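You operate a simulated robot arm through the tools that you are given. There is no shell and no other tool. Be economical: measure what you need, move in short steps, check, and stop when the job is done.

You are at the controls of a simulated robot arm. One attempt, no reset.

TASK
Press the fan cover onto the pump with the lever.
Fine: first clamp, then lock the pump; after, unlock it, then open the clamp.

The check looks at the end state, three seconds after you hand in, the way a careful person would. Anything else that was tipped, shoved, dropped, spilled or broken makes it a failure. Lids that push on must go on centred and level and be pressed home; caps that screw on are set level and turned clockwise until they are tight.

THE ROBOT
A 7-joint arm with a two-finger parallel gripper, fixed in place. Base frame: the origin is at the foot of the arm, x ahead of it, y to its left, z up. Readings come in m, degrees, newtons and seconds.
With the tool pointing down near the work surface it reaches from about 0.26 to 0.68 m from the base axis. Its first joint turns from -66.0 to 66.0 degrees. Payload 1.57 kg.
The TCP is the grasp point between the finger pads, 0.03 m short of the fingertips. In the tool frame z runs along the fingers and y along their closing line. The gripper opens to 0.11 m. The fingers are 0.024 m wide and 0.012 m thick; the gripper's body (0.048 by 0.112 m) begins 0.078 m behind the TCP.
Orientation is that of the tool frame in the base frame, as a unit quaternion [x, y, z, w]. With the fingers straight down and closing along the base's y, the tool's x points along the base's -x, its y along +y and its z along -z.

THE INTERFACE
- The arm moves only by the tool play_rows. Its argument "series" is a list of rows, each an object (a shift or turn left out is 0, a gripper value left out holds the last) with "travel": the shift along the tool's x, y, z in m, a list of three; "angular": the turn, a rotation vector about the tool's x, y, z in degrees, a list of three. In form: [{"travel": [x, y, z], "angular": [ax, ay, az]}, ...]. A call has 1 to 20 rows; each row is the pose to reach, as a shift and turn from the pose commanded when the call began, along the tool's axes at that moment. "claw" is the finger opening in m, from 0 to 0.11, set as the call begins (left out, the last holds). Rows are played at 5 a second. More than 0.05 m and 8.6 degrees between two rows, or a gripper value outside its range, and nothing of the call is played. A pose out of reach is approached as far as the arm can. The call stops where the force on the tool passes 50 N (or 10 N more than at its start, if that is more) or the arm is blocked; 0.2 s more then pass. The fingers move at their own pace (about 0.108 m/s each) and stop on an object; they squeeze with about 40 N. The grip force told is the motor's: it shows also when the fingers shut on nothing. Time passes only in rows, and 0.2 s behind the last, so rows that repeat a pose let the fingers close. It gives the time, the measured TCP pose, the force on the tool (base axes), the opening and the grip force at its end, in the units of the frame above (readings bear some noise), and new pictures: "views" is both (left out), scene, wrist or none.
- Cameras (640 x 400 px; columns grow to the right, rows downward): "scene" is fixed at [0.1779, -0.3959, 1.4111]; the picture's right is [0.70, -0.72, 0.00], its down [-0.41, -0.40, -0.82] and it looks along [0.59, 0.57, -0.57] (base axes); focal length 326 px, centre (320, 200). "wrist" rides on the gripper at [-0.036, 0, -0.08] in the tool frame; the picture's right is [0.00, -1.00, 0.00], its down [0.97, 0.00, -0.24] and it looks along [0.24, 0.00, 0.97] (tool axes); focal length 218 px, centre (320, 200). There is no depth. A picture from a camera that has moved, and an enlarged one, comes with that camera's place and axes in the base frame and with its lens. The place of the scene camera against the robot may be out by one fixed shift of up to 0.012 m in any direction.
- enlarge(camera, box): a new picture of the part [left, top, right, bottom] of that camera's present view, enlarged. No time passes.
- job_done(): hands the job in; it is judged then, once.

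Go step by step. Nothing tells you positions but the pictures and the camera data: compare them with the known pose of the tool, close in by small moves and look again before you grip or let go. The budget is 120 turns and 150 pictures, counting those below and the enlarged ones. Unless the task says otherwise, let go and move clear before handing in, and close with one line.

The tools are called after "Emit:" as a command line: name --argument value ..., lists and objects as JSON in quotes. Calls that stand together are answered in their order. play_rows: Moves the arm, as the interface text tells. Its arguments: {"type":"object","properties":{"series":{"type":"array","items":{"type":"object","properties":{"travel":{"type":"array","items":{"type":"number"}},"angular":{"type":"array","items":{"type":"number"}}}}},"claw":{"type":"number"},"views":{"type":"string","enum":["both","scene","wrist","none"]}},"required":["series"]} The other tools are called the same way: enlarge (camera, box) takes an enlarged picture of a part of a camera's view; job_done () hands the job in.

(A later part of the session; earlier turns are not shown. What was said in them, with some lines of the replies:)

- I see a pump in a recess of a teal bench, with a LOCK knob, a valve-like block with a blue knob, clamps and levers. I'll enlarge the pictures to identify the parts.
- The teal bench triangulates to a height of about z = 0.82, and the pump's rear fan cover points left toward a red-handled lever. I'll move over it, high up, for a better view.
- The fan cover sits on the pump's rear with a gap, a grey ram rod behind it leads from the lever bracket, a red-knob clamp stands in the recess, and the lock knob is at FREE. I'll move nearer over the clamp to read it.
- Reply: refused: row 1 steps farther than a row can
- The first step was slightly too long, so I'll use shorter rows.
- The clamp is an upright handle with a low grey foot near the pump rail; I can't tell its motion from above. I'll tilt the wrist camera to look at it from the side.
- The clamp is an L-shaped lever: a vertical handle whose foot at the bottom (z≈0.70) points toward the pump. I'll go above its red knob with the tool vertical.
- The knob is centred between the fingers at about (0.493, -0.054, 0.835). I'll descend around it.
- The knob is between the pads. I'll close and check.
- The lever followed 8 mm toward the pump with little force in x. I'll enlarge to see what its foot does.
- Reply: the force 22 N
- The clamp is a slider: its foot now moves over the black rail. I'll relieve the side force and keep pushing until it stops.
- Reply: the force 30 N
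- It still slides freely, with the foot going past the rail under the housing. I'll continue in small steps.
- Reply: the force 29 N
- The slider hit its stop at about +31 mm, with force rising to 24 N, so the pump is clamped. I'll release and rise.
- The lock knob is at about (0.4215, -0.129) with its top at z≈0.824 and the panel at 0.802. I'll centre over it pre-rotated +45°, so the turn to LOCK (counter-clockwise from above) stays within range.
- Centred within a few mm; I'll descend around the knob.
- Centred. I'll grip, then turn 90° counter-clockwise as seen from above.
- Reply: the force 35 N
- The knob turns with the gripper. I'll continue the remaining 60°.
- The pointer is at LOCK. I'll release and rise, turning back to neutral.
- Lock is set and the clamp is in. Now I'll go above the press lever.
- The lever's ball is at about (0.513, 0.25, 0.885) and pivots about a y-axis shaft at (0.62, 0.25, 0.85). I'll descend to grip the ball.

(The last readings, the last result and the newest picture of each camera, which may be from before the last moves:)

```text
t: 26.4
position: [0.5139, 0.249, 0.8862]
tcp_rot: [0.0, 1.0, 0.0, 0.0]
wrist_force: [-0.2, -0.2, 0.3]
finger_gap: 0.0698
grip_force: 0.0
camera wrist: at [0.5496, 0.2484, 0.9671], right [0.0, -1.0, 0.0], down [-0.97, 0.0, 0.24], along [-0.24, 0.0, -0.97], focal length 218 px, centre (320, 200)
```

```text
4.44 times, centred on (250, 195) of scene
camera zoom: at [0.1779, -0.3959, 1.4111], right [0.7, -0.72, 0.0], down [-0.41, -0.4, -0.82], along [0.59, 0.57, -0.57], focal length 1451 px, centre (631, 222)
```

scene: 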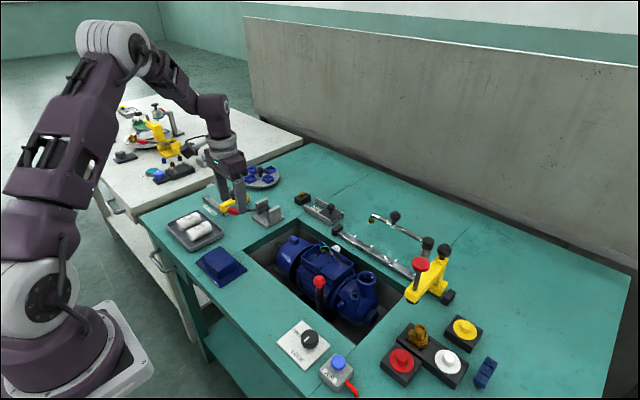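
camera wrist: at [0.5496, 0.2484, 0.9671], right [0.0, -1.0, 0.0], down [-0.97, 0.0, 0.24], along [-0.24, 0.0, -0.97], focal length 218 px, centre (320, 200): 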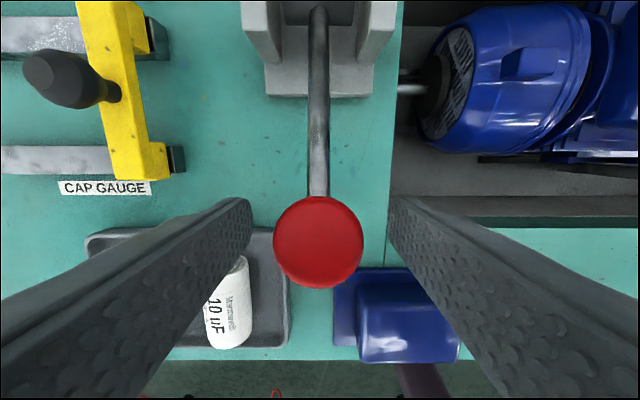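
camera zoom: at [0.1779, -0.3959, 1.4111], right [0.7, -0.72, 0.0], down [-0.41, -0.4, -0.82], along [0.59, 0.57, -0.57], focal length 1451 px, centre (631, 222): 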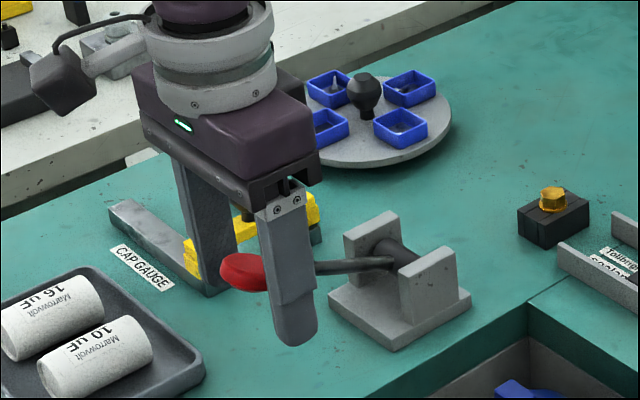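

The ball is centred between the pads. I'll grip it and try a small step up along its arc.

Emit:
play_rows --series '[{"travel": [0, 0, 0]}, {"travel": [0, 0, 0]}, {"travel": [0, 0, 0]}]' --claw 0.02 --views "none"

Emit:
play_rows --series '[{"travel": [-0.001, 0, -0.003]}, {"travel": [-0.002, 0, -0.006]}, {"travel": [-0.003, 0, -0.0095]}, {"travel": [-0.003, 0, -0.0095]}]' --views "wrist"

```text
t: 27.2
position: [0.5137, 0.2503, 0.8878]
tcp_rot: [0.0, 1.0, 0.002, 0.0]
wrist_force: [1.8, 7.4, -3.3]
finger_gap: 0.0347
grip_force: 42.0
```

```text
t: 28.2
position: [0.5144, 0.2504, 0.8962]
tcp_rot: [0.0, 1.0, 0.0, -0.003]
wrist_force: [-14.0, 15.1, -36.5]
finger_gap: 0.035
grip_force: 41.8
camera wrist: at [0.5507, 0.2491, 0.9765], right [0.0, -1.0, 0.0], down [-0.97, 0.0, 0.25], along [-0.25, 0.0, -0.97], focal length 218 px, centre (320, 200)
```

wrist: 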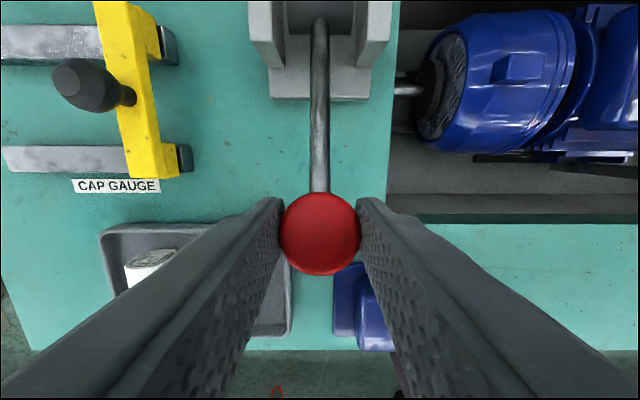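

The ball stayed behind while the pads slid up with 36 N of resistance, so upward seems blocked. I'll return and try downward along the arc.

Emit:
play_rows --series '[{"travel": [0.003, 0, 0.0095]}, {"travel": [0.003, 0, 0.0095]}]' --views "none"

Emit:
play_rows --series '[{"travel": [0.001, 0, 0.003]}, {"travel": [0.002, 0, 0.006]}, {"travel": [0.0025, 0, 0.009]}, {"travel": [0.0025, 0, 0.009]}]' --views "wrist"

```text
t: 28.8
position: [0.5124, 0.2494, 0.8898]
tcp_rot: [0.0, 1.0, 0.002, 0.002]
wrist_force: [-15.2, 14.8, 15.4]
finger_gap: 0.035
grip_force: 42.4
```

```text
t: 29.8
position: [0.5094, 0.2498, 0.8786]
tcp_rot: [-0.001, 1.0, 0.001, 0.001]
wrist_force: [-2.2, 20.9, 12.0]
finger_gap: 0.0348
grip_force: 42.1
camera wrist: at [0.5462, 0.2488, 0.96], right [0.0, -1.0, 0.0], down [-0.97, 0.0, 0.24], along [-0.24, 0.0, -0.97], focal length 218 px, centre (320, 200)
```

wrist: 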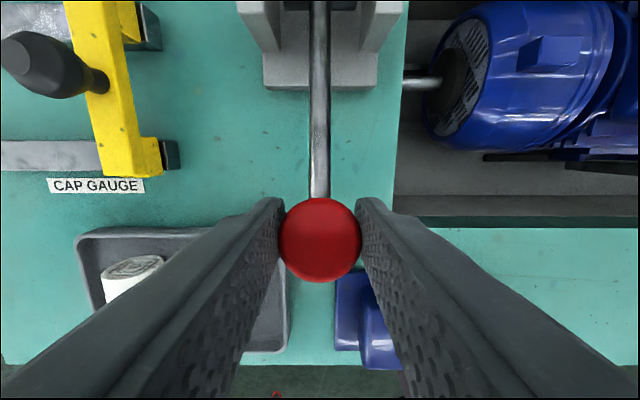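

The ball followed downward and the ram pushed the cover about 7 mm, so pressing down is the working stroke. To avoid fingers hitting bench or tray, I'll release and push from above with closed fingertips.

Emit:
play_rows --series '[{"travel": [0, 0, 0]}, {"travel": [0, 0, 0]}, {"travel": [0, 0, -0.04]}, {"travel": [0, 0, -0.065]}, {"travel": [0, 0, -0.065]}]' --claw 0.06 --views "none"

Emit:
play_rows --series '[{"travel": [0, 0, 0]}, {"travel": [0, 0, 0]}, {"travel": [0, 0, 0]}]' --claw 0.0 --views "both"

Emit:
enlarge --camera "scene" --box '[200, 170, 380, 290]'

```text
t: 31.0
position: [0.51, 0.2465, 0.9448]
tcp_rot: [0.0, 1.0, 0.0, -0.001]
wrist_force: [0.5, 0.2, 0.2]
finger_gap: 0.0601
grip_force: 0.1
```

```text
t: 31.8
position: [0.5103, 0.248, 0.9446]
tcp_rot: [0.0, 1.0, 0.0, 0.0]
wrist_force: [-0.2, 0.6, 0.5]
finger_gap: 0.0001
grip_force: 21.4
camera wrist: at [0.5458, 0.2464, 1.0255], right [0.0, -1.0, 0.0], down [-0.97, 0.0, 0.24], along [-0.24, 0.0, -0.97], focal length 218 px, centre (320, 200)
```

scene: 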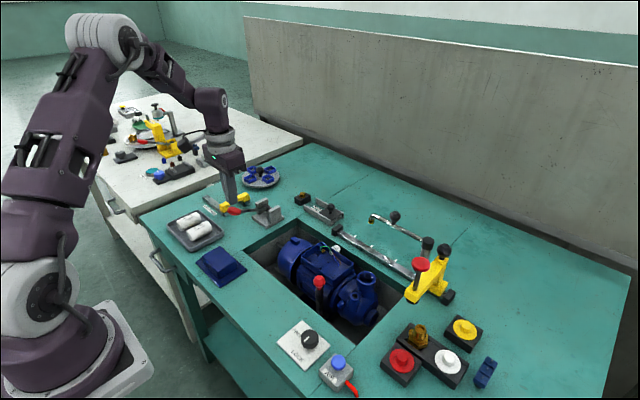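
wrist: 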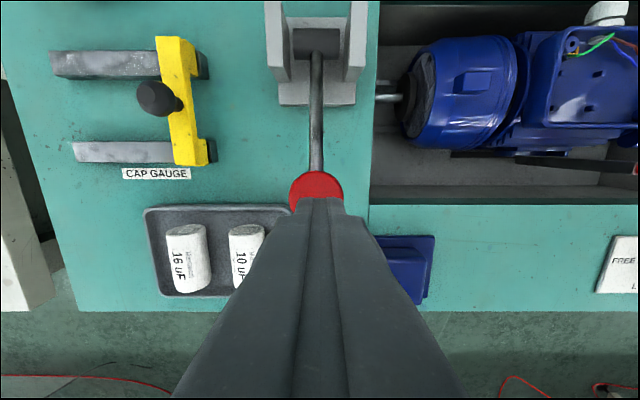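

```text
3.33 times, centred on (290, 230) of scene
camera zoom: at [0.1779, -0.3959, 1.4111], right [0.7, -0.72, 0.0], down [-0.41, -0.4, -0.82], along [0.59, 0.57, -0.57], focal length 1088 px, centre (420, 100)
```

zoom: 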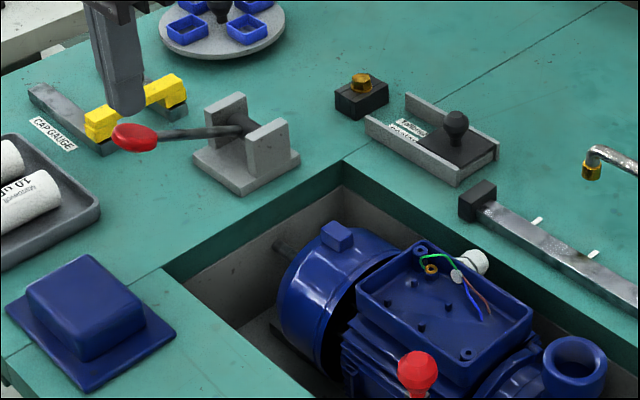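

The cover gap has shrunk. The fingertips are over the ball; I'll push down slowly.

Emit:
play_rows --series '[{"travel": [0, 0, 0.006]}, {"travel": [0, 0, 0.012]}, {"travel": [0, 0, 0.018]}, {"travel": [0, 0, 0.024]}, {"travel": [0, 0, 0.03]}, {"travel": [0, 0, 0.036]}, {"travel": [0, 0, 0.036]}]' --views "wrist"

```text
t: 33.4
position: [0.5099, 0.25, 0.9069]
tcp_rot: [0.001, 1.0, 0.0, 0.0]
wrist_force: [-0.5, 0.6, 0.4]
finger_gap: 0.0
grip_force: 21.0
camera wrist: at [0.5453, 0.2485, 0.9877], right [0.0, -1.0, 0.0], down [-0.97, 0.0, 0.24], along [-0.24, 0.0, -0.97], focal length 218 px, centre (320, 200)
```

wrist: 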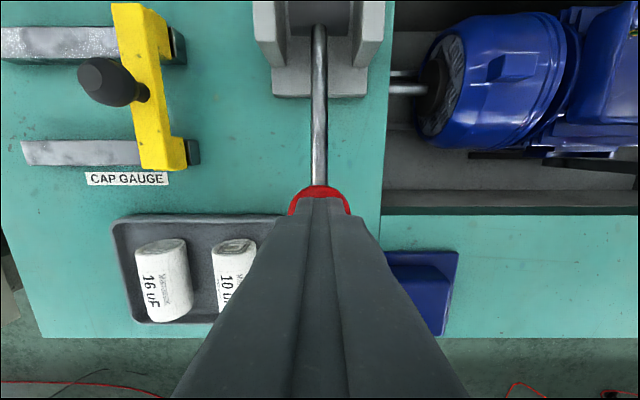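

No force yet, and the ball appears just under the tips. I'll continue down.

Emit:
play_rows --series '[{"travel": [0, 0, 0.005]}, {"travel": [0, 0, 0.01]}, {"travel": [0, 0, 0.015]}, {"travel": [0, 0, 0.02]}, {"travel": [0, 0, 0.02]}]' --views "both"

Emit:
enlarge --camera "scene" --box '[200, 170, 380, 290]'

```text
t: 34.6
position: [0.5098, 0.2496, 0.8875]
tcp_rot: [0.0, 1.0, 0.0, 0.0]
wrist_force: [-0.9, -0.5, 1.1]
finger_gap: 0.0
grip_force: 21.1
camera wrist: at [0.5458, 0.2483, 0.9685], right [0.0, -1.0, 0.0], down [-0.97, 0.0, 0.24], along [-0.24, 0.0, -0.97], focal length 218 px, centre (320, 200)
```

scene: 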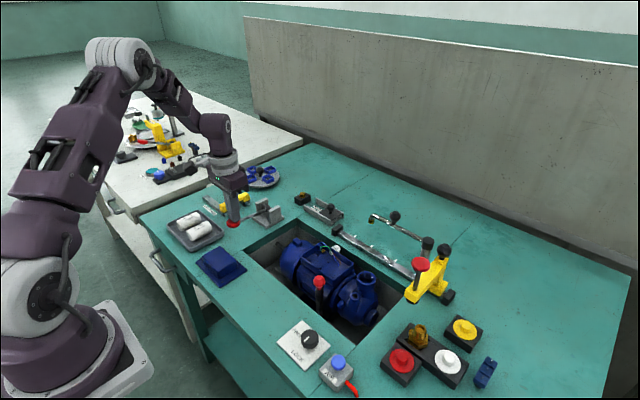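
wrist: 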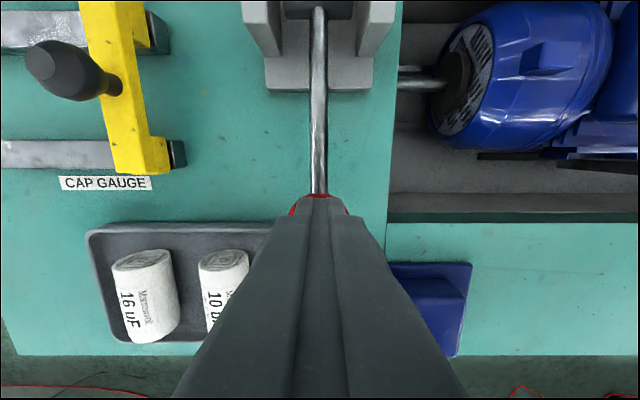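

```text
3.33 times, centred on (290, 230) of scene
camera zoom: at [0.1779, -0.396, 1.4111], right [0.7, -0.72, 0.0], down [-0.41, -0.4, -0.82], along [0.59, 0.57, -0.57], focal length 1088 px, centre (420, 100)
```

zoom: 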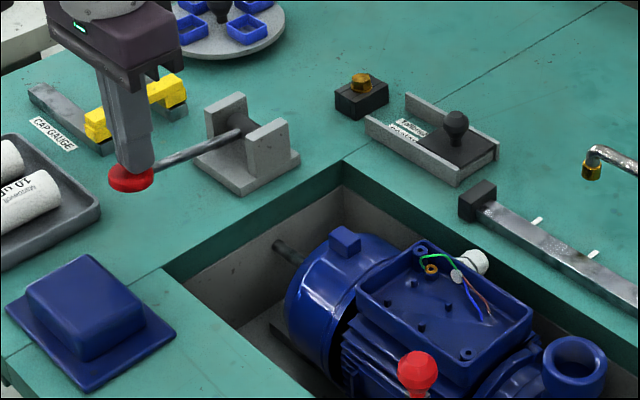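

The lever follows and the cover advances. I'll keep pressing until the force rises.

Emit:
play_rows --series '[{"travel": [0, 0, 0.003]}, {"travel": [0, 0, 0.006]}, {"travel": [0, 0, 0.009]}, {"travel": [0, 0, 0.012]}, {"travel": [0, 0, 0.015]}, {"travel": [0, 0, 0.018]}, {"travel": [0, 0, 0.018]}]' --views "both"

Emit:
enlarge --camera "scene" --box '[200, 170, 380, 290]'

```text
t: 36.2
position: [0.5101, 0.2487, 0.8695]
tcp_rot: [-0.001, 1.0, 0.0, 0.0]
wrist_force: [0.3, -0.5, 0.6]
finger_gap: 0.0001
grip_force: 20.9
camera wrist: at [0.5452, 0.2479, 0.9506], right [0.0, -1.0, 0.0], down [-0.97, 0.0, 0.24], along [-0.24, 0.0, -0.97], focal length 218 px, centre (320, 200)
```

scene: 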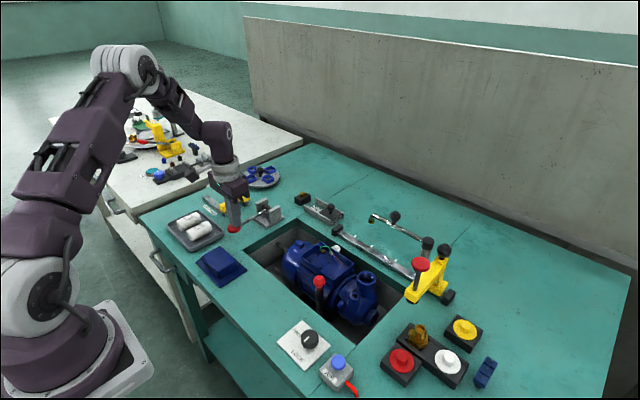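
wrist: 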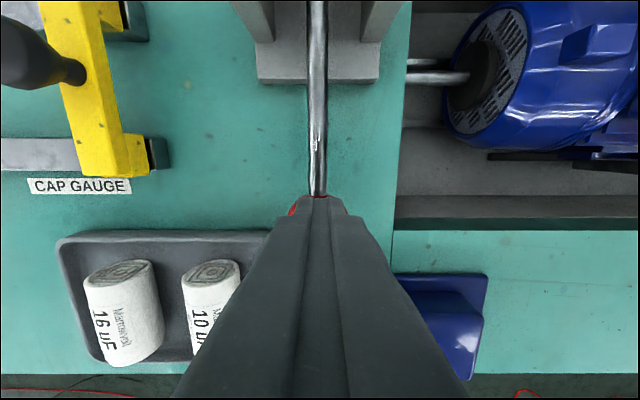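

```text
3.33 times, centred on (290, 230) of scene
camera zoom: at [0.1779, -0.396, 1.4111], right [0.7, -0.72, 0.0], down [-0.41, -0.4, -0.82], along [0.59, 0.57, -0.57], focal length 1088 px, centre (420, 100)
```

zoom: 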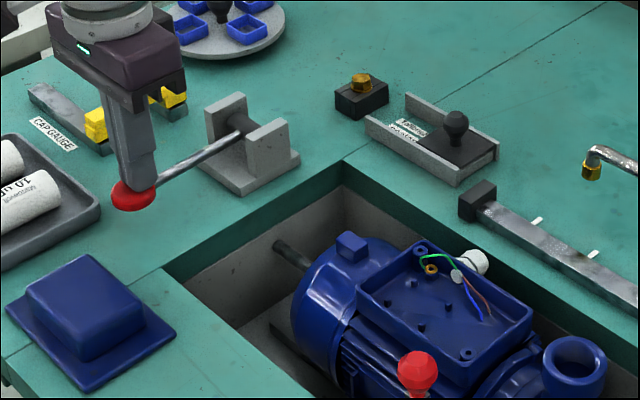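

The cover keeps moving on. A little more.

Emit:
play_rows --series '[{"travel": [0, 0, 0.002]}, {"travel": [0, 0, 0.004]}, {"travel": [0, 0, 0.006]}, {"travel": [0, 0, 0.008]}, {"travel": [0, 0, 0.01]}, {"travel": [0, 0, 0.012]}, {"travel": [0, 0, 0.012]}]' --views "both"

Emit:
enlarge --camera "scene" --box '[200, 170, 380, 290]'

```text
t: 37.8
position: [0.5104, 0.2492, 0.8592]
tcp_rot: [0.0, 1.0, 0.001, 0.001]
wrist_force: [-4.4, -4.4, 19.8]
finger_gap: 0.0002
grip_force: 21.2
camera wrist: at [0.5464, 0.2479, 0.9393], right [0.0, -1.0, 0.0], down [-0.97, 0.0, 0.24], along [-0.24, 0.0, -0.97], focal length 218 px, centre (320, 200)
```

scene: 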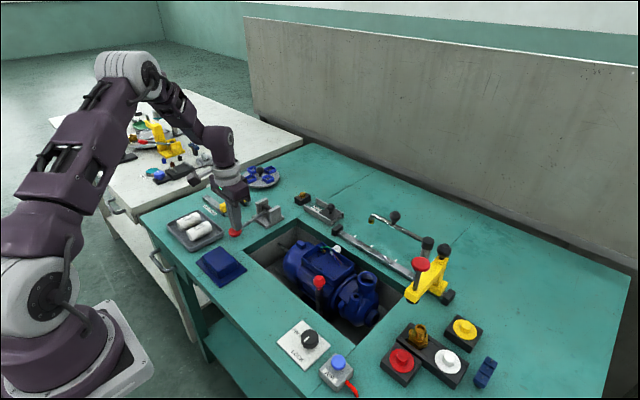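
wrist: 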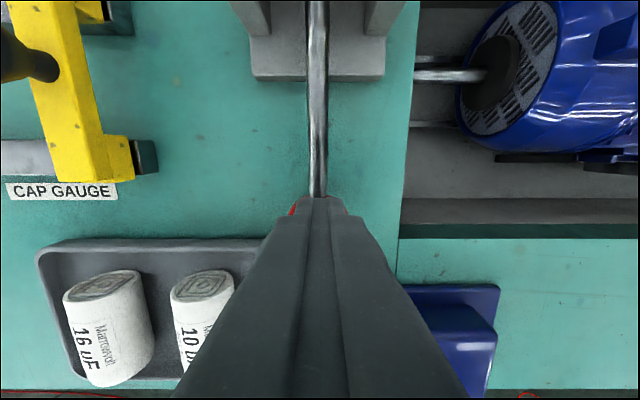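

```text
3.33 times, centred on (290, 230) of scene
camera zoom: at [0.1775, -0.3962, 1.4111], right [0.7, -0.72, 0.0], down [-0.41, -0.4, -0.82], along [0.59, 0.57, -0.57], focal length 1088 px, centre (420, 100)
```

zoom: 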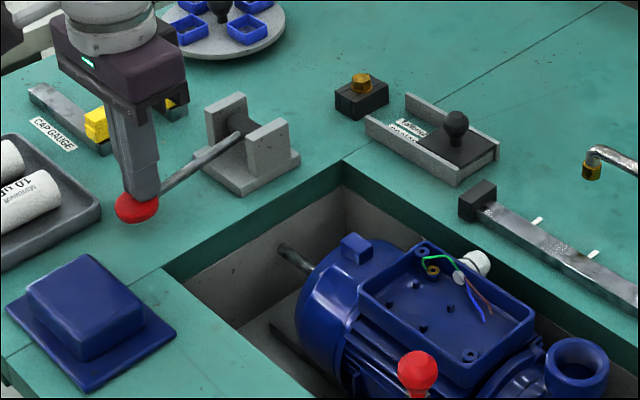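

Force has risen to about 20 N. I'll press on gently to find whether it seats home.

Emit:
play_rows --series '[{"travel": [0, 0, 0.002]}, {"travel": [0, 0, 0.004]}, {"travel": [0, 0, 0.006]}, {"travel": [0, 0, 0.008]}, {"travel": [0, 0, 0.008]}]' --views "both"

Emit:
enlarge --camera "scene" --box '[200, 170, 380, 290]'

```text
t: 38.3
position: [0.51, 0.2495, 0.8574]
tcp_rot: [0.001, 1.0, 0.001, 0.001]
wrist_force: [-9.6, -4.9, 23.4]
finger_gap: 0.0
grip_force: 21.1
stopped in row 2: the force on the tool passed its limit (the readings are from after the stop); the commanded pose is now the measured one
camera wrist: at [0.5464, 0.2479, 0.9389], right [0.0, -1.0, 0.0], down [-0.97, 0.0, 0.24], along [-0.24, 0.0, -0.97], focal length 218 px, centre (320, 200)
```

scene: 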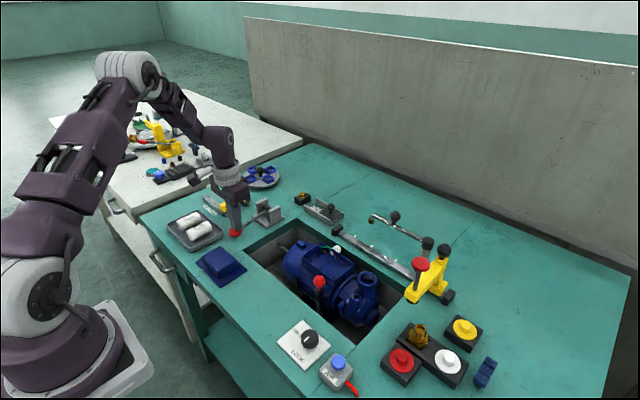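
wrist: 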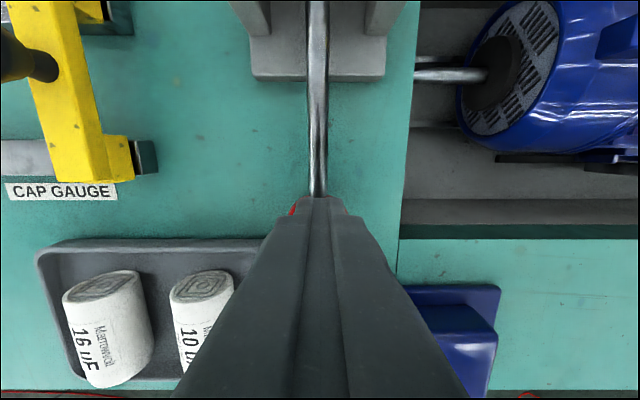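

```text
3.33 times, centred on (290, 230) of scene
camera zoom: at [0.1773, -0.3962, 1.4111], right [0.7, -0.72, 0.0], down [-0.41, -0.4, -0.82], along [0.59, 0.57, -0.57], focal length 1088 px, centre (420, 100)
```

zoom: 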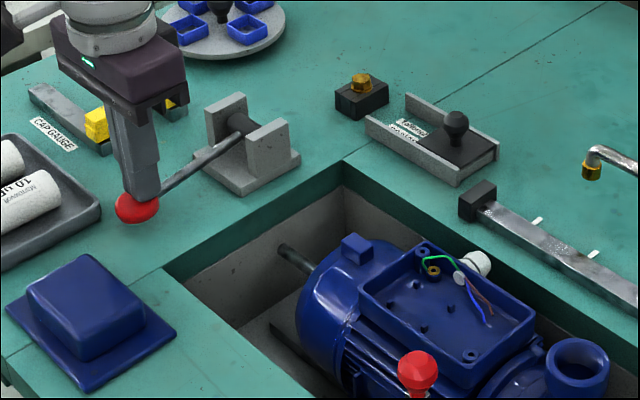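

The lever reached a hard stop. I'll rise and check the cover seating from above.

Emit:
play_rows --series '[{"travel": [0, 0, -0.04]}, {"travel": [0, -0.02, -0.08]}, {"travel": [-0.005, -0.06, -0.1]}, {"travel": [-0.01, -0.1, -0.12]}, {"travel": [-0.015, -0.145, -0.13]}, {"travel": [-0.015, -0.18, -0.14]}, {"travel": [-0.015, -0.18, -0.14]}]' --claw 0.11 --views "wrist"

Emit:
enlarge --camera "wrist" --box '[200, 50, 440, 200]'

Emit:
enlarge --camera "scene" --box '[200, 170, 380, 290]'

```text
t: 39.9
position: [0.5272, 0.0692, 0.9947]
tcp_rot: [0.0, 1.0, 0.0, 0.001]
wrist_force: [-0.1, 0.2, 0.2]
finger_gap: 0.1099
grip_force: 0.1
camera wrist: at [0.5628, 0.0685, 1.0755], right [0.0, -1.0, 0.0], down [-0.97, 0.0, 0.24], along [-0.24, 0.0, -0.97], focal length 218 px, centre (320, 200)
```

wrist: 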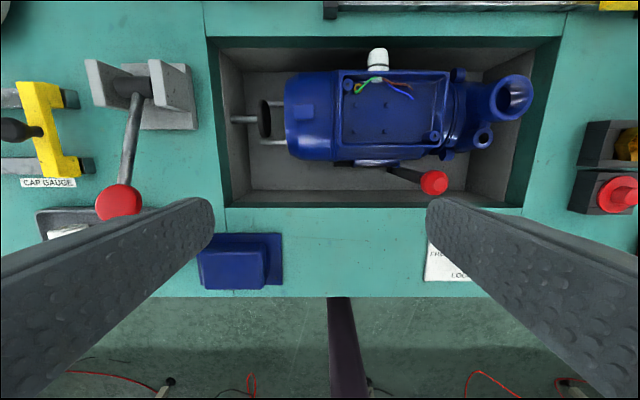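

```text
2.67 times, centred on (320, 125) of wrist
camera zoom: at [0.5628, 0.0685, 1.0755], right [0.0, -1.0, 0.0], down [-0.97, 0.0, 0.24], along [-0.24, 0.0, -0.97], focal length 582 px, centre (320, 400)
```

zoom: 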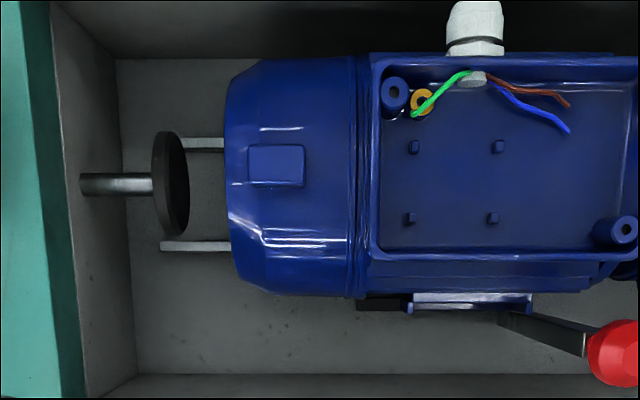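

```text
3.33 times, centred on (290, 230) of scene
camera zoom: at [0.1779, -0.396, 1.4111], right [0.7, -0.72, 0.0], down [-0.41, -0.4, -0.82], along [0.59, 0.57, -0.57], focal length 1088 px, centre (420, 100)
```

zoom: 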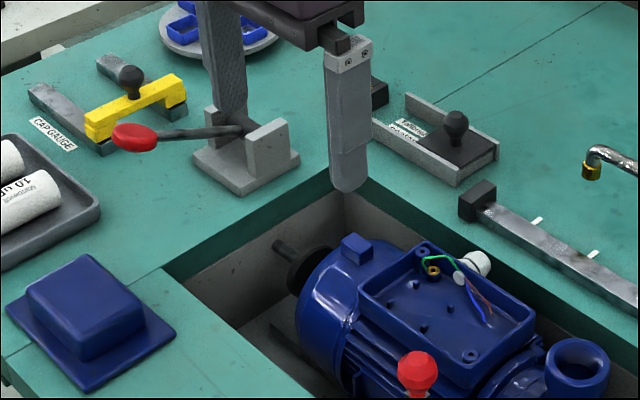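

The lever sprang back with its ram and the cover stayed on. I'll look closely at the seam.

Emit:
enlarge --camera "wrist" --box '[270, 60, 370, 170]'

Emit:
enlarge --camera "scene" --box '[275, 225, 345, 290]'

```text
3.64 times, centred on (320, 115) of wrist
camera zoom: at [0.5628, 0.0685, 1.0755], right [0.0, -1.0, 0.0], down [-0.97, 0.0, 0.24], along [-0.24, 0.0, -0.97], focal length 794 px, centre (320, 509)
```

zoom: 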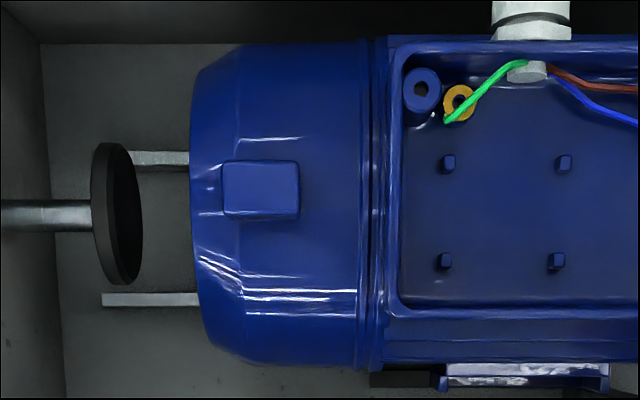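

```text
6.15 times, centred on (310, 258) of scene
camera zoom: at [0.1779, -0.396, 1.4111], right [0.7, -0.72, 0.0], down [-0.41, -0.4, -0.82], along [0.59, 0.57, -0.57], focal length 2009 px, centre (382, -154)
```

zoom: 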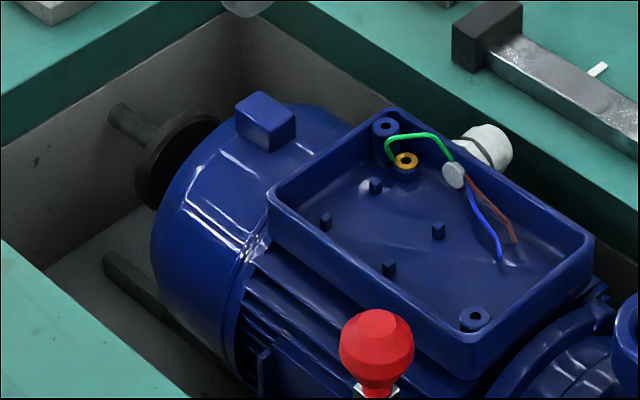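

The seam looks closed, but I'll press once more to make sure it's home: back above the ball, close the fingers.

Emit:
play_rows --series '[{"travel": [0.0, 0.035, 0.0]}, {"travel": [0.005, 0.08, 0.01]}, {"travel": [0.01, 0.12, 0.02]}, {"travel": [0.015, 0.16, 0.03]}, {"travel": [0.015, 0.18, 0.036]}, {"travel": [0.015, 0.18, 0.036]}]' --claw 0 --views "wrist"

```text
t: 41.3
position: [0.5097, 0.2517, 0.9612]
tcp_rot: [0.0, 1.0, 0.0, 0.001]
wrist_force: [0.4, -0.5, 0.8]
finger_gap: 0.0
grip_force: 21.4
camera wrist: at [0.5468, 0.2494, 1.0427], right [0.0, -1.0, 0.0], down [-0.97, 0.0, 0.24], along [-0.24, 0.0, -0.97], focal length 218 px, centre (320, 200)
```

wrist: 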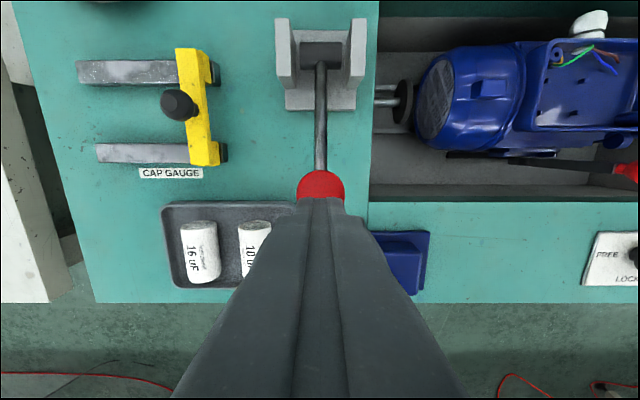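

Emit:
play_rows --series '[{"travel": [0, 0, 0.01]}, {"travel": [0, 0, 0.02]}, {"travel": [0, 0, 0.03]}, {"travel": [0, 0, 0.04]}, {"travel": [0, 0, 0.05]}, {"travel": [0, 0, 0.06]}, {"travel": [0, 0, 0.07]}, {"travel": [0, 0, 0.08]}, {"travel": [0, 0, 0.09]}, {"travel": [0, 0, 0.098]}, {"travel": [0, 0, 0.098]}]' --views "none"

Emit:
play_rows --series '[{"travel": [0, 0, 0.002]}, {"travel": [0, 0, 0.004]}, {"travel": [0, 0, 0.006]}, {"travel": [0, 0, 0.008]}, {"travel": [0, 0, 0.01]}, {"travel": [0, 0, 0.012]}]' --views "wrist"

```text
t: 43.7
position: [0.5103, 0.2497, 0.8627]
tcp_rot: [0.0, 1.0, 0.002, 0.001]
wrist_force: [-0.3, -1.3, 1.6]
finger_gap: 0.0001
grip_force: 21.2
```

```text
t: 44.8
position: [0.5125, 0.2503, 0.8576]
tcp_rot: [0.0, 1.0, 0.001, 0.002]
wrist_force: [-9.6, -4.3, 22.3]
finger_gap: 0.0001
grip_force: 20.9
stopped in row 5: the force on the tool passed its limit (the readings are from after the stop); the commanded pose is now the measured one
camera wrist: at [0.5469, 0.2482, 0.939], right [0.0, -1.0, 0.0], down [-0.97, 0.0, 0.24], along [-0.24, 0.0, -0.97], focal length 218 px, centre (320, 200)
```

wrist: 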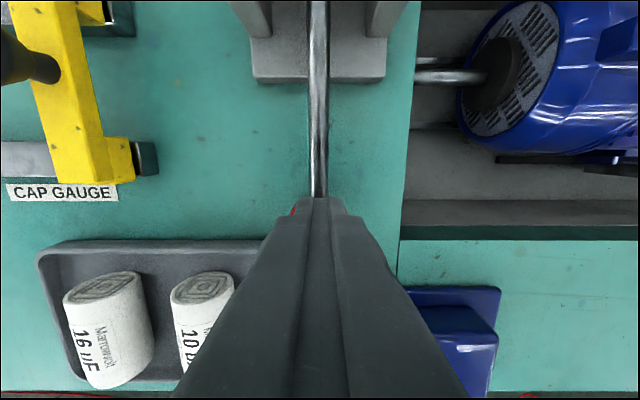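

It stops at the same place, so the cover is home. Next I'll unlock: up and across to the lock knob.

Emit:
play_rows --series '[{"travel": [0, 0, -0.04]}, {"travel": [0, 0, -0.08]}, {"travel": [0.005, -0.025, -0.12]}, {"travel": [0.015, -0.07, -0.13]}, {"travel": [0.025, -0.115, -0.13]}, {"travel": [0.035, -0.16, -0.13]}, {"travel": [0.045, -0.205, -0.13]}, {"travel": [0.055, -0.25, -0.13]}, {"travel": [0.065, -0.295, -0.13]}, {"travel": [0.075, -0.34, -0.12]}, {"travel": [0.086, -0.376, -0.11]}, {"travel": [0.09, -0.378, -0.1]}, {"travel": [0.09, -0.378, -0.1]}]' --claw 0.06 --views "none"

Emit:
play_rows --series '[{"travel": [0, 0, 0.01], "angular": [0, 0, -7.5]}, {"travel": [0, 0, 0.02], "angular": [0, 0, -15]}, {"travel": [0, 0, 0.03], "angular": [0, 0, -22.5]}, {"travel": [0, 0, 0.04], "angular": [0, 0, -30]}, {"travel": [0, 0, 0.05], "angular": [0, 0, -37.5]}, {"travel": [0, 0, 0.06], "angular": [0, 0, -45]}, {"travel": [0, 0, 0.06], "angular": [0, 0, -45]}]' --views "wrist"

```text
t: 47.6
position: [0.422, -0.1298, 0.9537]
tcp_rot: [-0.001, 1.0, 0.001, 0.003]
wrist_force: [-0.1, 0.0, -0.3]
finger_gap: 0.0599
grip_force: 0.0
```

```text
t: 49.2
position: [0.4206, -0.1289, 0.8954]
tcp_rot: [-0.384, 0.923, 0.0, 0.003]
wrist_force: [-0.7, -0.3, 0.4]
finger_gap: 0.0599
grip_force: 0.0
camera wrist: at [0.4467, -0.1044, 0.976], right [0.71, -0.71, 0.0], down [-0.69, -0.69, 0.24], along [-0.16, -0.17, -0.97], focal length 218 px, centre (320, 200)
```

wrist: 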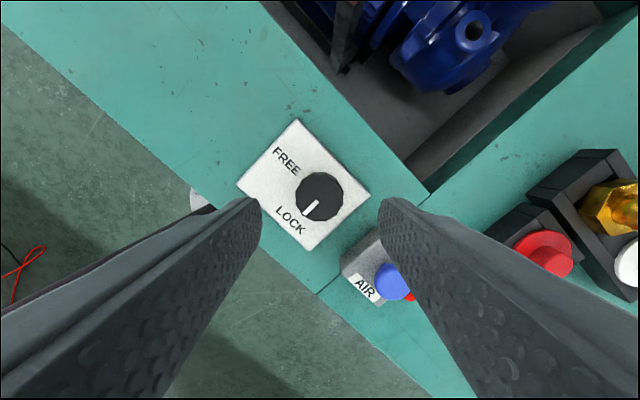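

Centred over the knob, pointer at LOCK. I'll descend and grip.

Emit:
play_rows --series '[{"travel": [0, 0, 0.03]}, {"travel": [0, 0, 0.05]}, {"travel": [0, 0, 0.057]}, {"travel": [0, 0, 0.057]}]' --views "wrist"

Emit:
play_rows --series '[{"travel": [0, 0, 0]}, {"travel": [0, 0, 0]}, {"travel": [0, 0, 0]}]' --claw 0.02 --views "none"

```text
t: 50.2
position: [0.4219, -0.1285, 0.8369]
tcp_rot: [-0.383, 0.924, -0.001, 0.002]
wrist_force: [0.4, -0.1, -0.1]
finger_gap: 0.0602
grip_force: 0.2
camera wrist: at [0.4474, -0.1041, 0.9182], right [0.71, -0.71, 0.0], down [-0.69, -0.69, 0.24], along [-0.17, -0.17, -0.97], focal length 218 px, centre (320, 200)
```

wrist: 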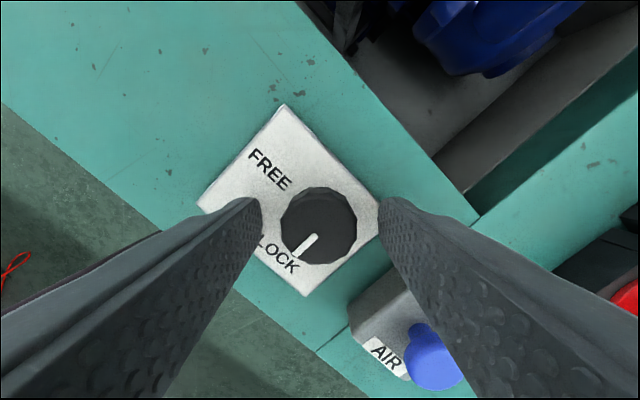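

```text
t: 51.0
position: [0.421, -0.1278, 0.8374]
tcp_rot: [-0.382, 0.924, 0.001, 0.002]
wrist_force: [-2.9, 4.1, -2.2]
finger_gap: 0.0334
grip_force: 41.1
```

Gripped. I'll turn 90° clockwise, back to FREE.

Emit:
play_rows --series '[{"angular": [0, 0, 7.5]}, {"angular": [0, 0, 15]}, {"angular": [0, 0, 22.5]}, {"angular": [0, 0, 30]}, {"angular": [0, 0, 37.5]}, {"angular": [0, 0, 45]}, {"angular": [0, 0, 52.5]}, {"angular": [0, 0, 60]}, {"angular": [0, 0, 67.5]}, {"angular": [0, 0, 75]}, {"angular": [0, 0, 82.5]}, {"angular": [0, 0, 90]}, {"angular": [0, 0, 90]}]' --views "wrist"

```text
t: 53.8
position: [0.4217, -0.1276, 0.8396]
tcp_rot: [0.384, 0.923, 0.001, 0.001]
wrist_force: [-3.1, 7.8, -17.8]
finger_gap: 0.0333
grip_force: 41.6
camera wrist: at [0.4472, -0.1546, 0.9195], right [-0.71, -0.71, 0.0], down [-0.69, 0.69, 0.24], along [-0.17, 0.17, -0.97], focal length 218 px, centre (320, 200)
```

wrist: 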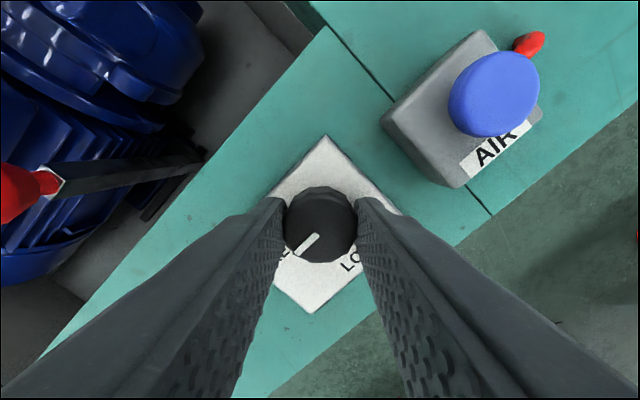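

The pointer is at FREE. I'll release, rise and move above the clamp knob.

Emit:
play_rows --series '[{"travel": [0, 0, 0]}, {"travel": [0, 0, 0]}, {"travel": [0, 0, -0.03]}, {"travel": [0, 0, -0.06]}, {"travel": [0, 0, -0.09], "angular": [0, 0, -7.5]}, {"travel": [0, 0, -0.1], "angular": [0, 0, -15]}, {"travel": [0, 0, -0.1], "angular": [0, 0, -22.5]}, {"travel": [0, 0, -0.1], "angular": [0, 0, -30]}, {"travel": [0, 0, -0.1], "angular": [0, 0, -37.5]}, {"travel": [0, 0, -0.1], "angular": [0, 0, -45]}, {"travel": [0, 0, -0.1], "angular": [0, 0, -45]}]' --claw 0.06 --views "none"

Emit:
play_rows --series '[{"travel": [-0.035, 0.025, 0.0]}, {"travel": [-0.07, 0.05, 0.0]}, {"travel": [-0.1, 0.074, 0.01]}, {"travel": [-0.103, 0.0745, 0.02]}, {"travel": [-0.103, 0.0745, 0.02]}]' --views "wrist"

```text
t: 56.2
position: [0.4214, -0.1298, 0.9392]
tcp_rot: [0.0, 1.0, 0.001, 0.002]
wrist_force: [-0.4, -0.1, 0.2]
finger_gap: 0.0601
grip_force: 0.1
```

```text
t: 57.4
position: [0.5224, -0.0535, 0.9183]
tcp_rot: [0.0, 1.0, 0.0, 0.003]
wrist_force: [0.3, -0.1, 0.3]
finger_gap: 0.0599
grip_force: 0.1
camera wrist: at [0.5592, -0.0546, 0.9998], right [0.0, -1.0, 0.0], down [-0.97, 0.0, 0.24], along [-0.24, 0.0, -0.97], focal length 218 px, centre (320, 200)
```

wrist: 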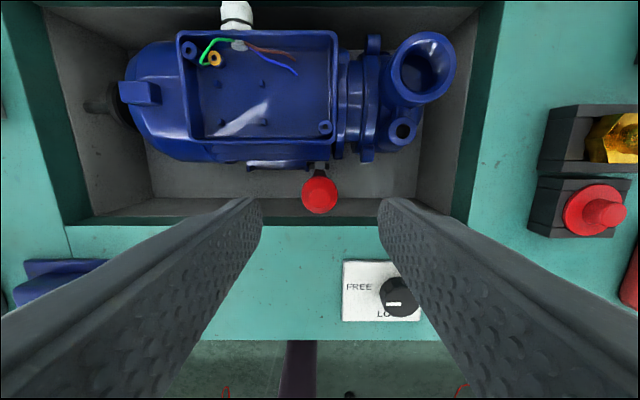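

Unlocked, and the clamp knob is aligned. I'll descend, grip and slide it back out.

Emit:
play_rows --series '[{"travel": [0, 0, 0.04]}, {"travel": [0, 0, 0.07]}, {"travel": [0, 0, 0.081]}, {"travel": [0, 0, 0.081]}]' --views "wrist"

Emit:
play_rows --series '[{"travel": [0, 0, 0]}, {"travel": [0, 0, 0]}, {"travel": [0, 0, 0]}]' --claw 0.015 --views "none"

Emit:
play_rows --series '[{"travel": [0.004, 0, 0]}, {"travel": [0.008, 0, 0]}, {"travel": [0.012, 0, 0]}, {"travel": [0.012, 0, 0]}]' --views "wrist"

```text
t: 58.4
position: [0.5245, -0.0539, 0.8373]
tcp_rot: [-0.001, 1.0, 0.001, 0.003]
wrist_force: [0.8, -0.1, 0.8]
finger_gap: 0.0601
grip_force: 0.0
camera wrist: at [0.5605, -0.0549, 0.919], right [0.0, -1.0, 0.0], down [-0.97, 0.0, 0.24], along [-0.24, 0.0, -0.97], focal length 218 px, centre (320, 200)
```

wrist: 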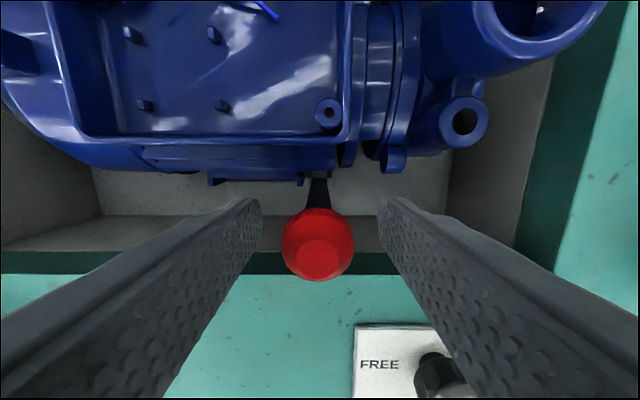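

```text
t: 59.2
position: [0.5257, -0.0538, 0.8373]
tcp_rot: [0.0, 1.0, 0.001, 0.002]
wrist_force: [0.3, 9.1, -3.9]
finger_gap: 0.028
grip_force: 37.9
```

```text
t: 60.2
position: [0.5128, -0.0531, 0.8385]
tcp_rot: [-0.001, 1.0, 0.002, 0.002]
wrist_force: [-0.1, 16.8, -15.5]
finger_gap: 0.0277
grip_force: 37.9
camera wrist: at [0.5487, -0.0542, 0.9191], right [0.0, -1.0, 0.0], down [-0.97, 0.0, 0.24], along [-0.24, 0.0, -0.97], focal length 218 px, centre (320, 200)
```

wrist: 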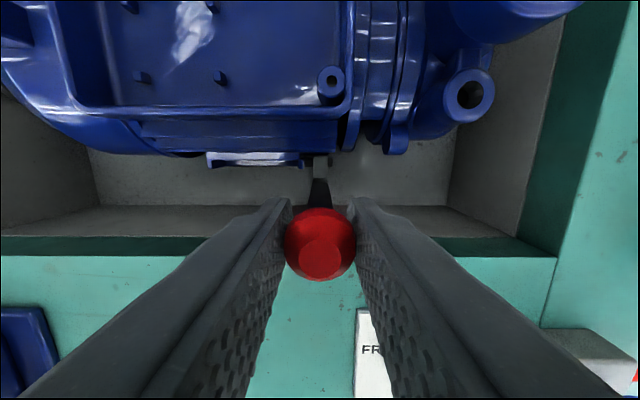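

It slides out freely. I'll continue to the original position.

Emit:
play_rows --series '[{"travel": [0.004, 0.0005, 0.0]}, {"travel": [0.008, 0.0005, 0.0]}, {"travel": [0.012, 0.0005, 0.0]}, {"travel": [0.016, 0.0005, 0.0]}, {"travel": [0.0185, 0.0005, 0.0]}, {"travel": [0.0195, 0.0005, 0.0]}, {"travel": [0.0195, 0.0005, 0.0]}]' --views "wrist"

```text
t: 61.8
position: [0.4941, -0.0535, 0.8376]
tcp_rot: [0.0, 1.0, 0.001, 0.005]
wrist_force: [10.9, 18.8, 3.1]
finger_gap: 0.0277
grip_force: 38.1
camera wrist: at [0.5301, -0.0541, 0.9193], right [0.0, -1.0, 0.0], down [-0.97, 0.0, 0.23], along [-0.23, 0.0, -0.97], focal length 218 px, centre (320, 200)
```

wrist: 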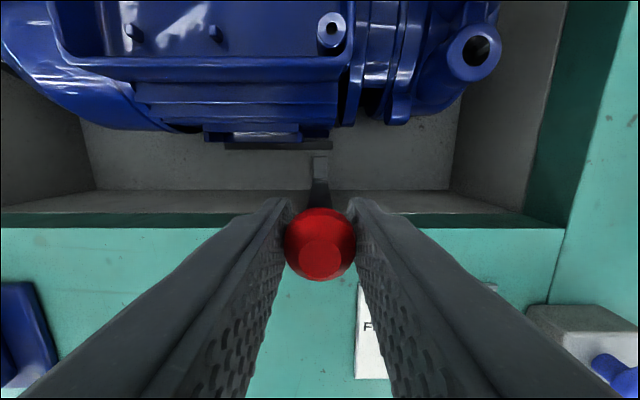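

The clamp is back at its outer stop and the foot clears the rail. I'll release, rise clear and inspect.

Emit:
play_rows --series '[{"travel": [0, 0, 0]}, {"travel": [0, 0, 0]}, {"travel": [0, 0, 0]}, {"travel": [0, 0, -0.04]}, {"travel": [0, 0, -0.08]}, {"travel": [0.0, 0.03, -0.11]}, {"travel": [0.0, 0.07, -0.14]}, {"travel": [0.0, 0.09, -0.18]}, {"travel": [0.0, 0.09, -0.22]}, {"travel": [0.0, 0.09, -0.22]}]' --claw 0.06 --views "both"

Emit:
enlarge --camera "wrist" --box '[220, 50, 460, 200]'

Emit:
enlarge --camera "scene" --box '[200, 170, 400, 390]'

```text
t: 64.0
position: [0.4934, 0.0334, 1.0574]
tcp_rot: [0.001, 1.0, 0.0, 0.002]
wrist_force: [-0.2, -0.1, 0.9]
finger_gap: 0.0601
grip_force: 0.1
camera wrist: at [0.5296, 0.0328, 1.1375], right [0.0, -1.0, 0.0], down [-0.97, 0.0, 0.24], along [-0.24, 0.0, -0.97], focal length 218 px, centre (320, 200)
```

scene: 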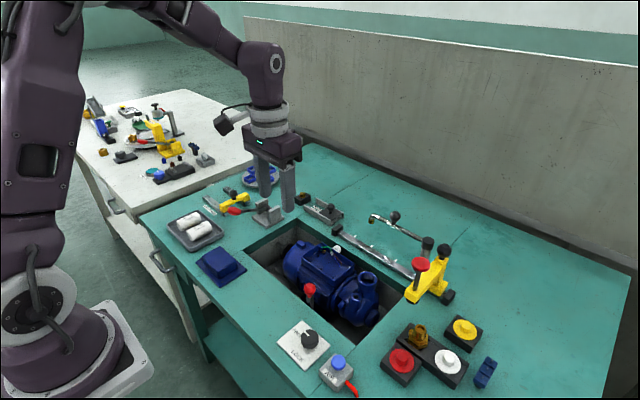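
wrist: 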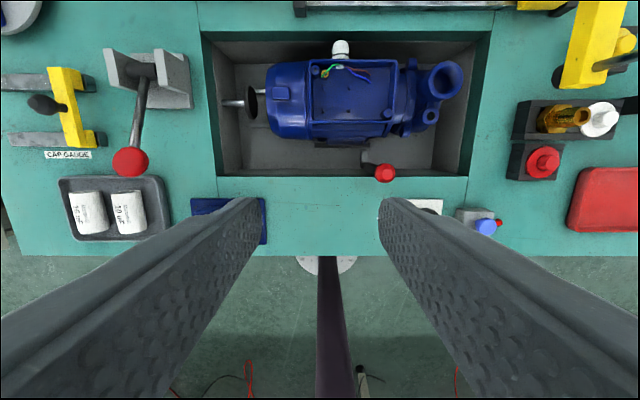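

```text
2.67 times, centred on (340, 125) of wrist
camera zoom: at [0.5296, 0.0328, 1.1375], right [0.0, -1.0, 0.0], down [-0.97, 0.0, 0.24], along [-0.24, 0.0, -0.97], focal length 582 px, centre (267, 400)
```

zoom: 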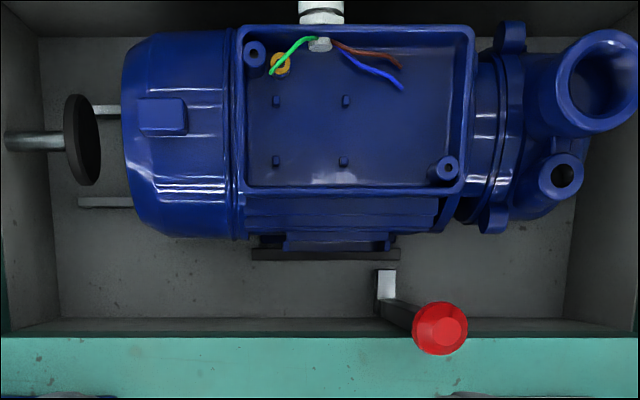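

```text
1.82 times, centred on (300, 280) of scene
camera zoom: at [0.1779, -0.3959, 1.4111], right [0.7, -0.72, 0.0], down [-0.41, -0.4, -0.82], along [0.59, 0.57, -0.57], focal length 594 px, centre (356, 54)
```

zoom: 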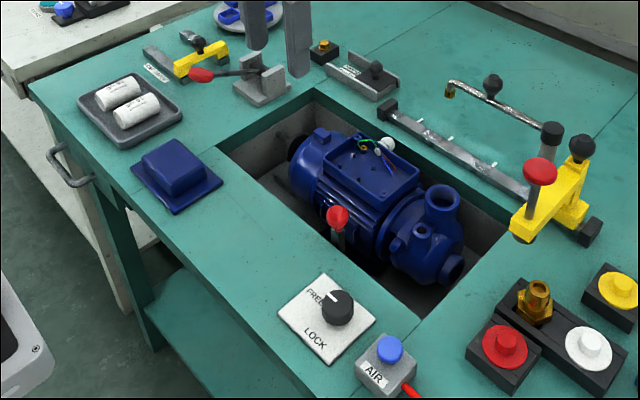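

The fan cover sits flush on the pump, the knob is at FREE, the clamp is open, the lever has sprung back and nothing else has moved. The arm is clear, so I'm handing in.

Emit:
job_done

```text
The job is handed in.
```

The fan cover is pressed home on the pump. I clamped and then locked the pump before pressing, and afterwards unlocked it and opened the clamp.
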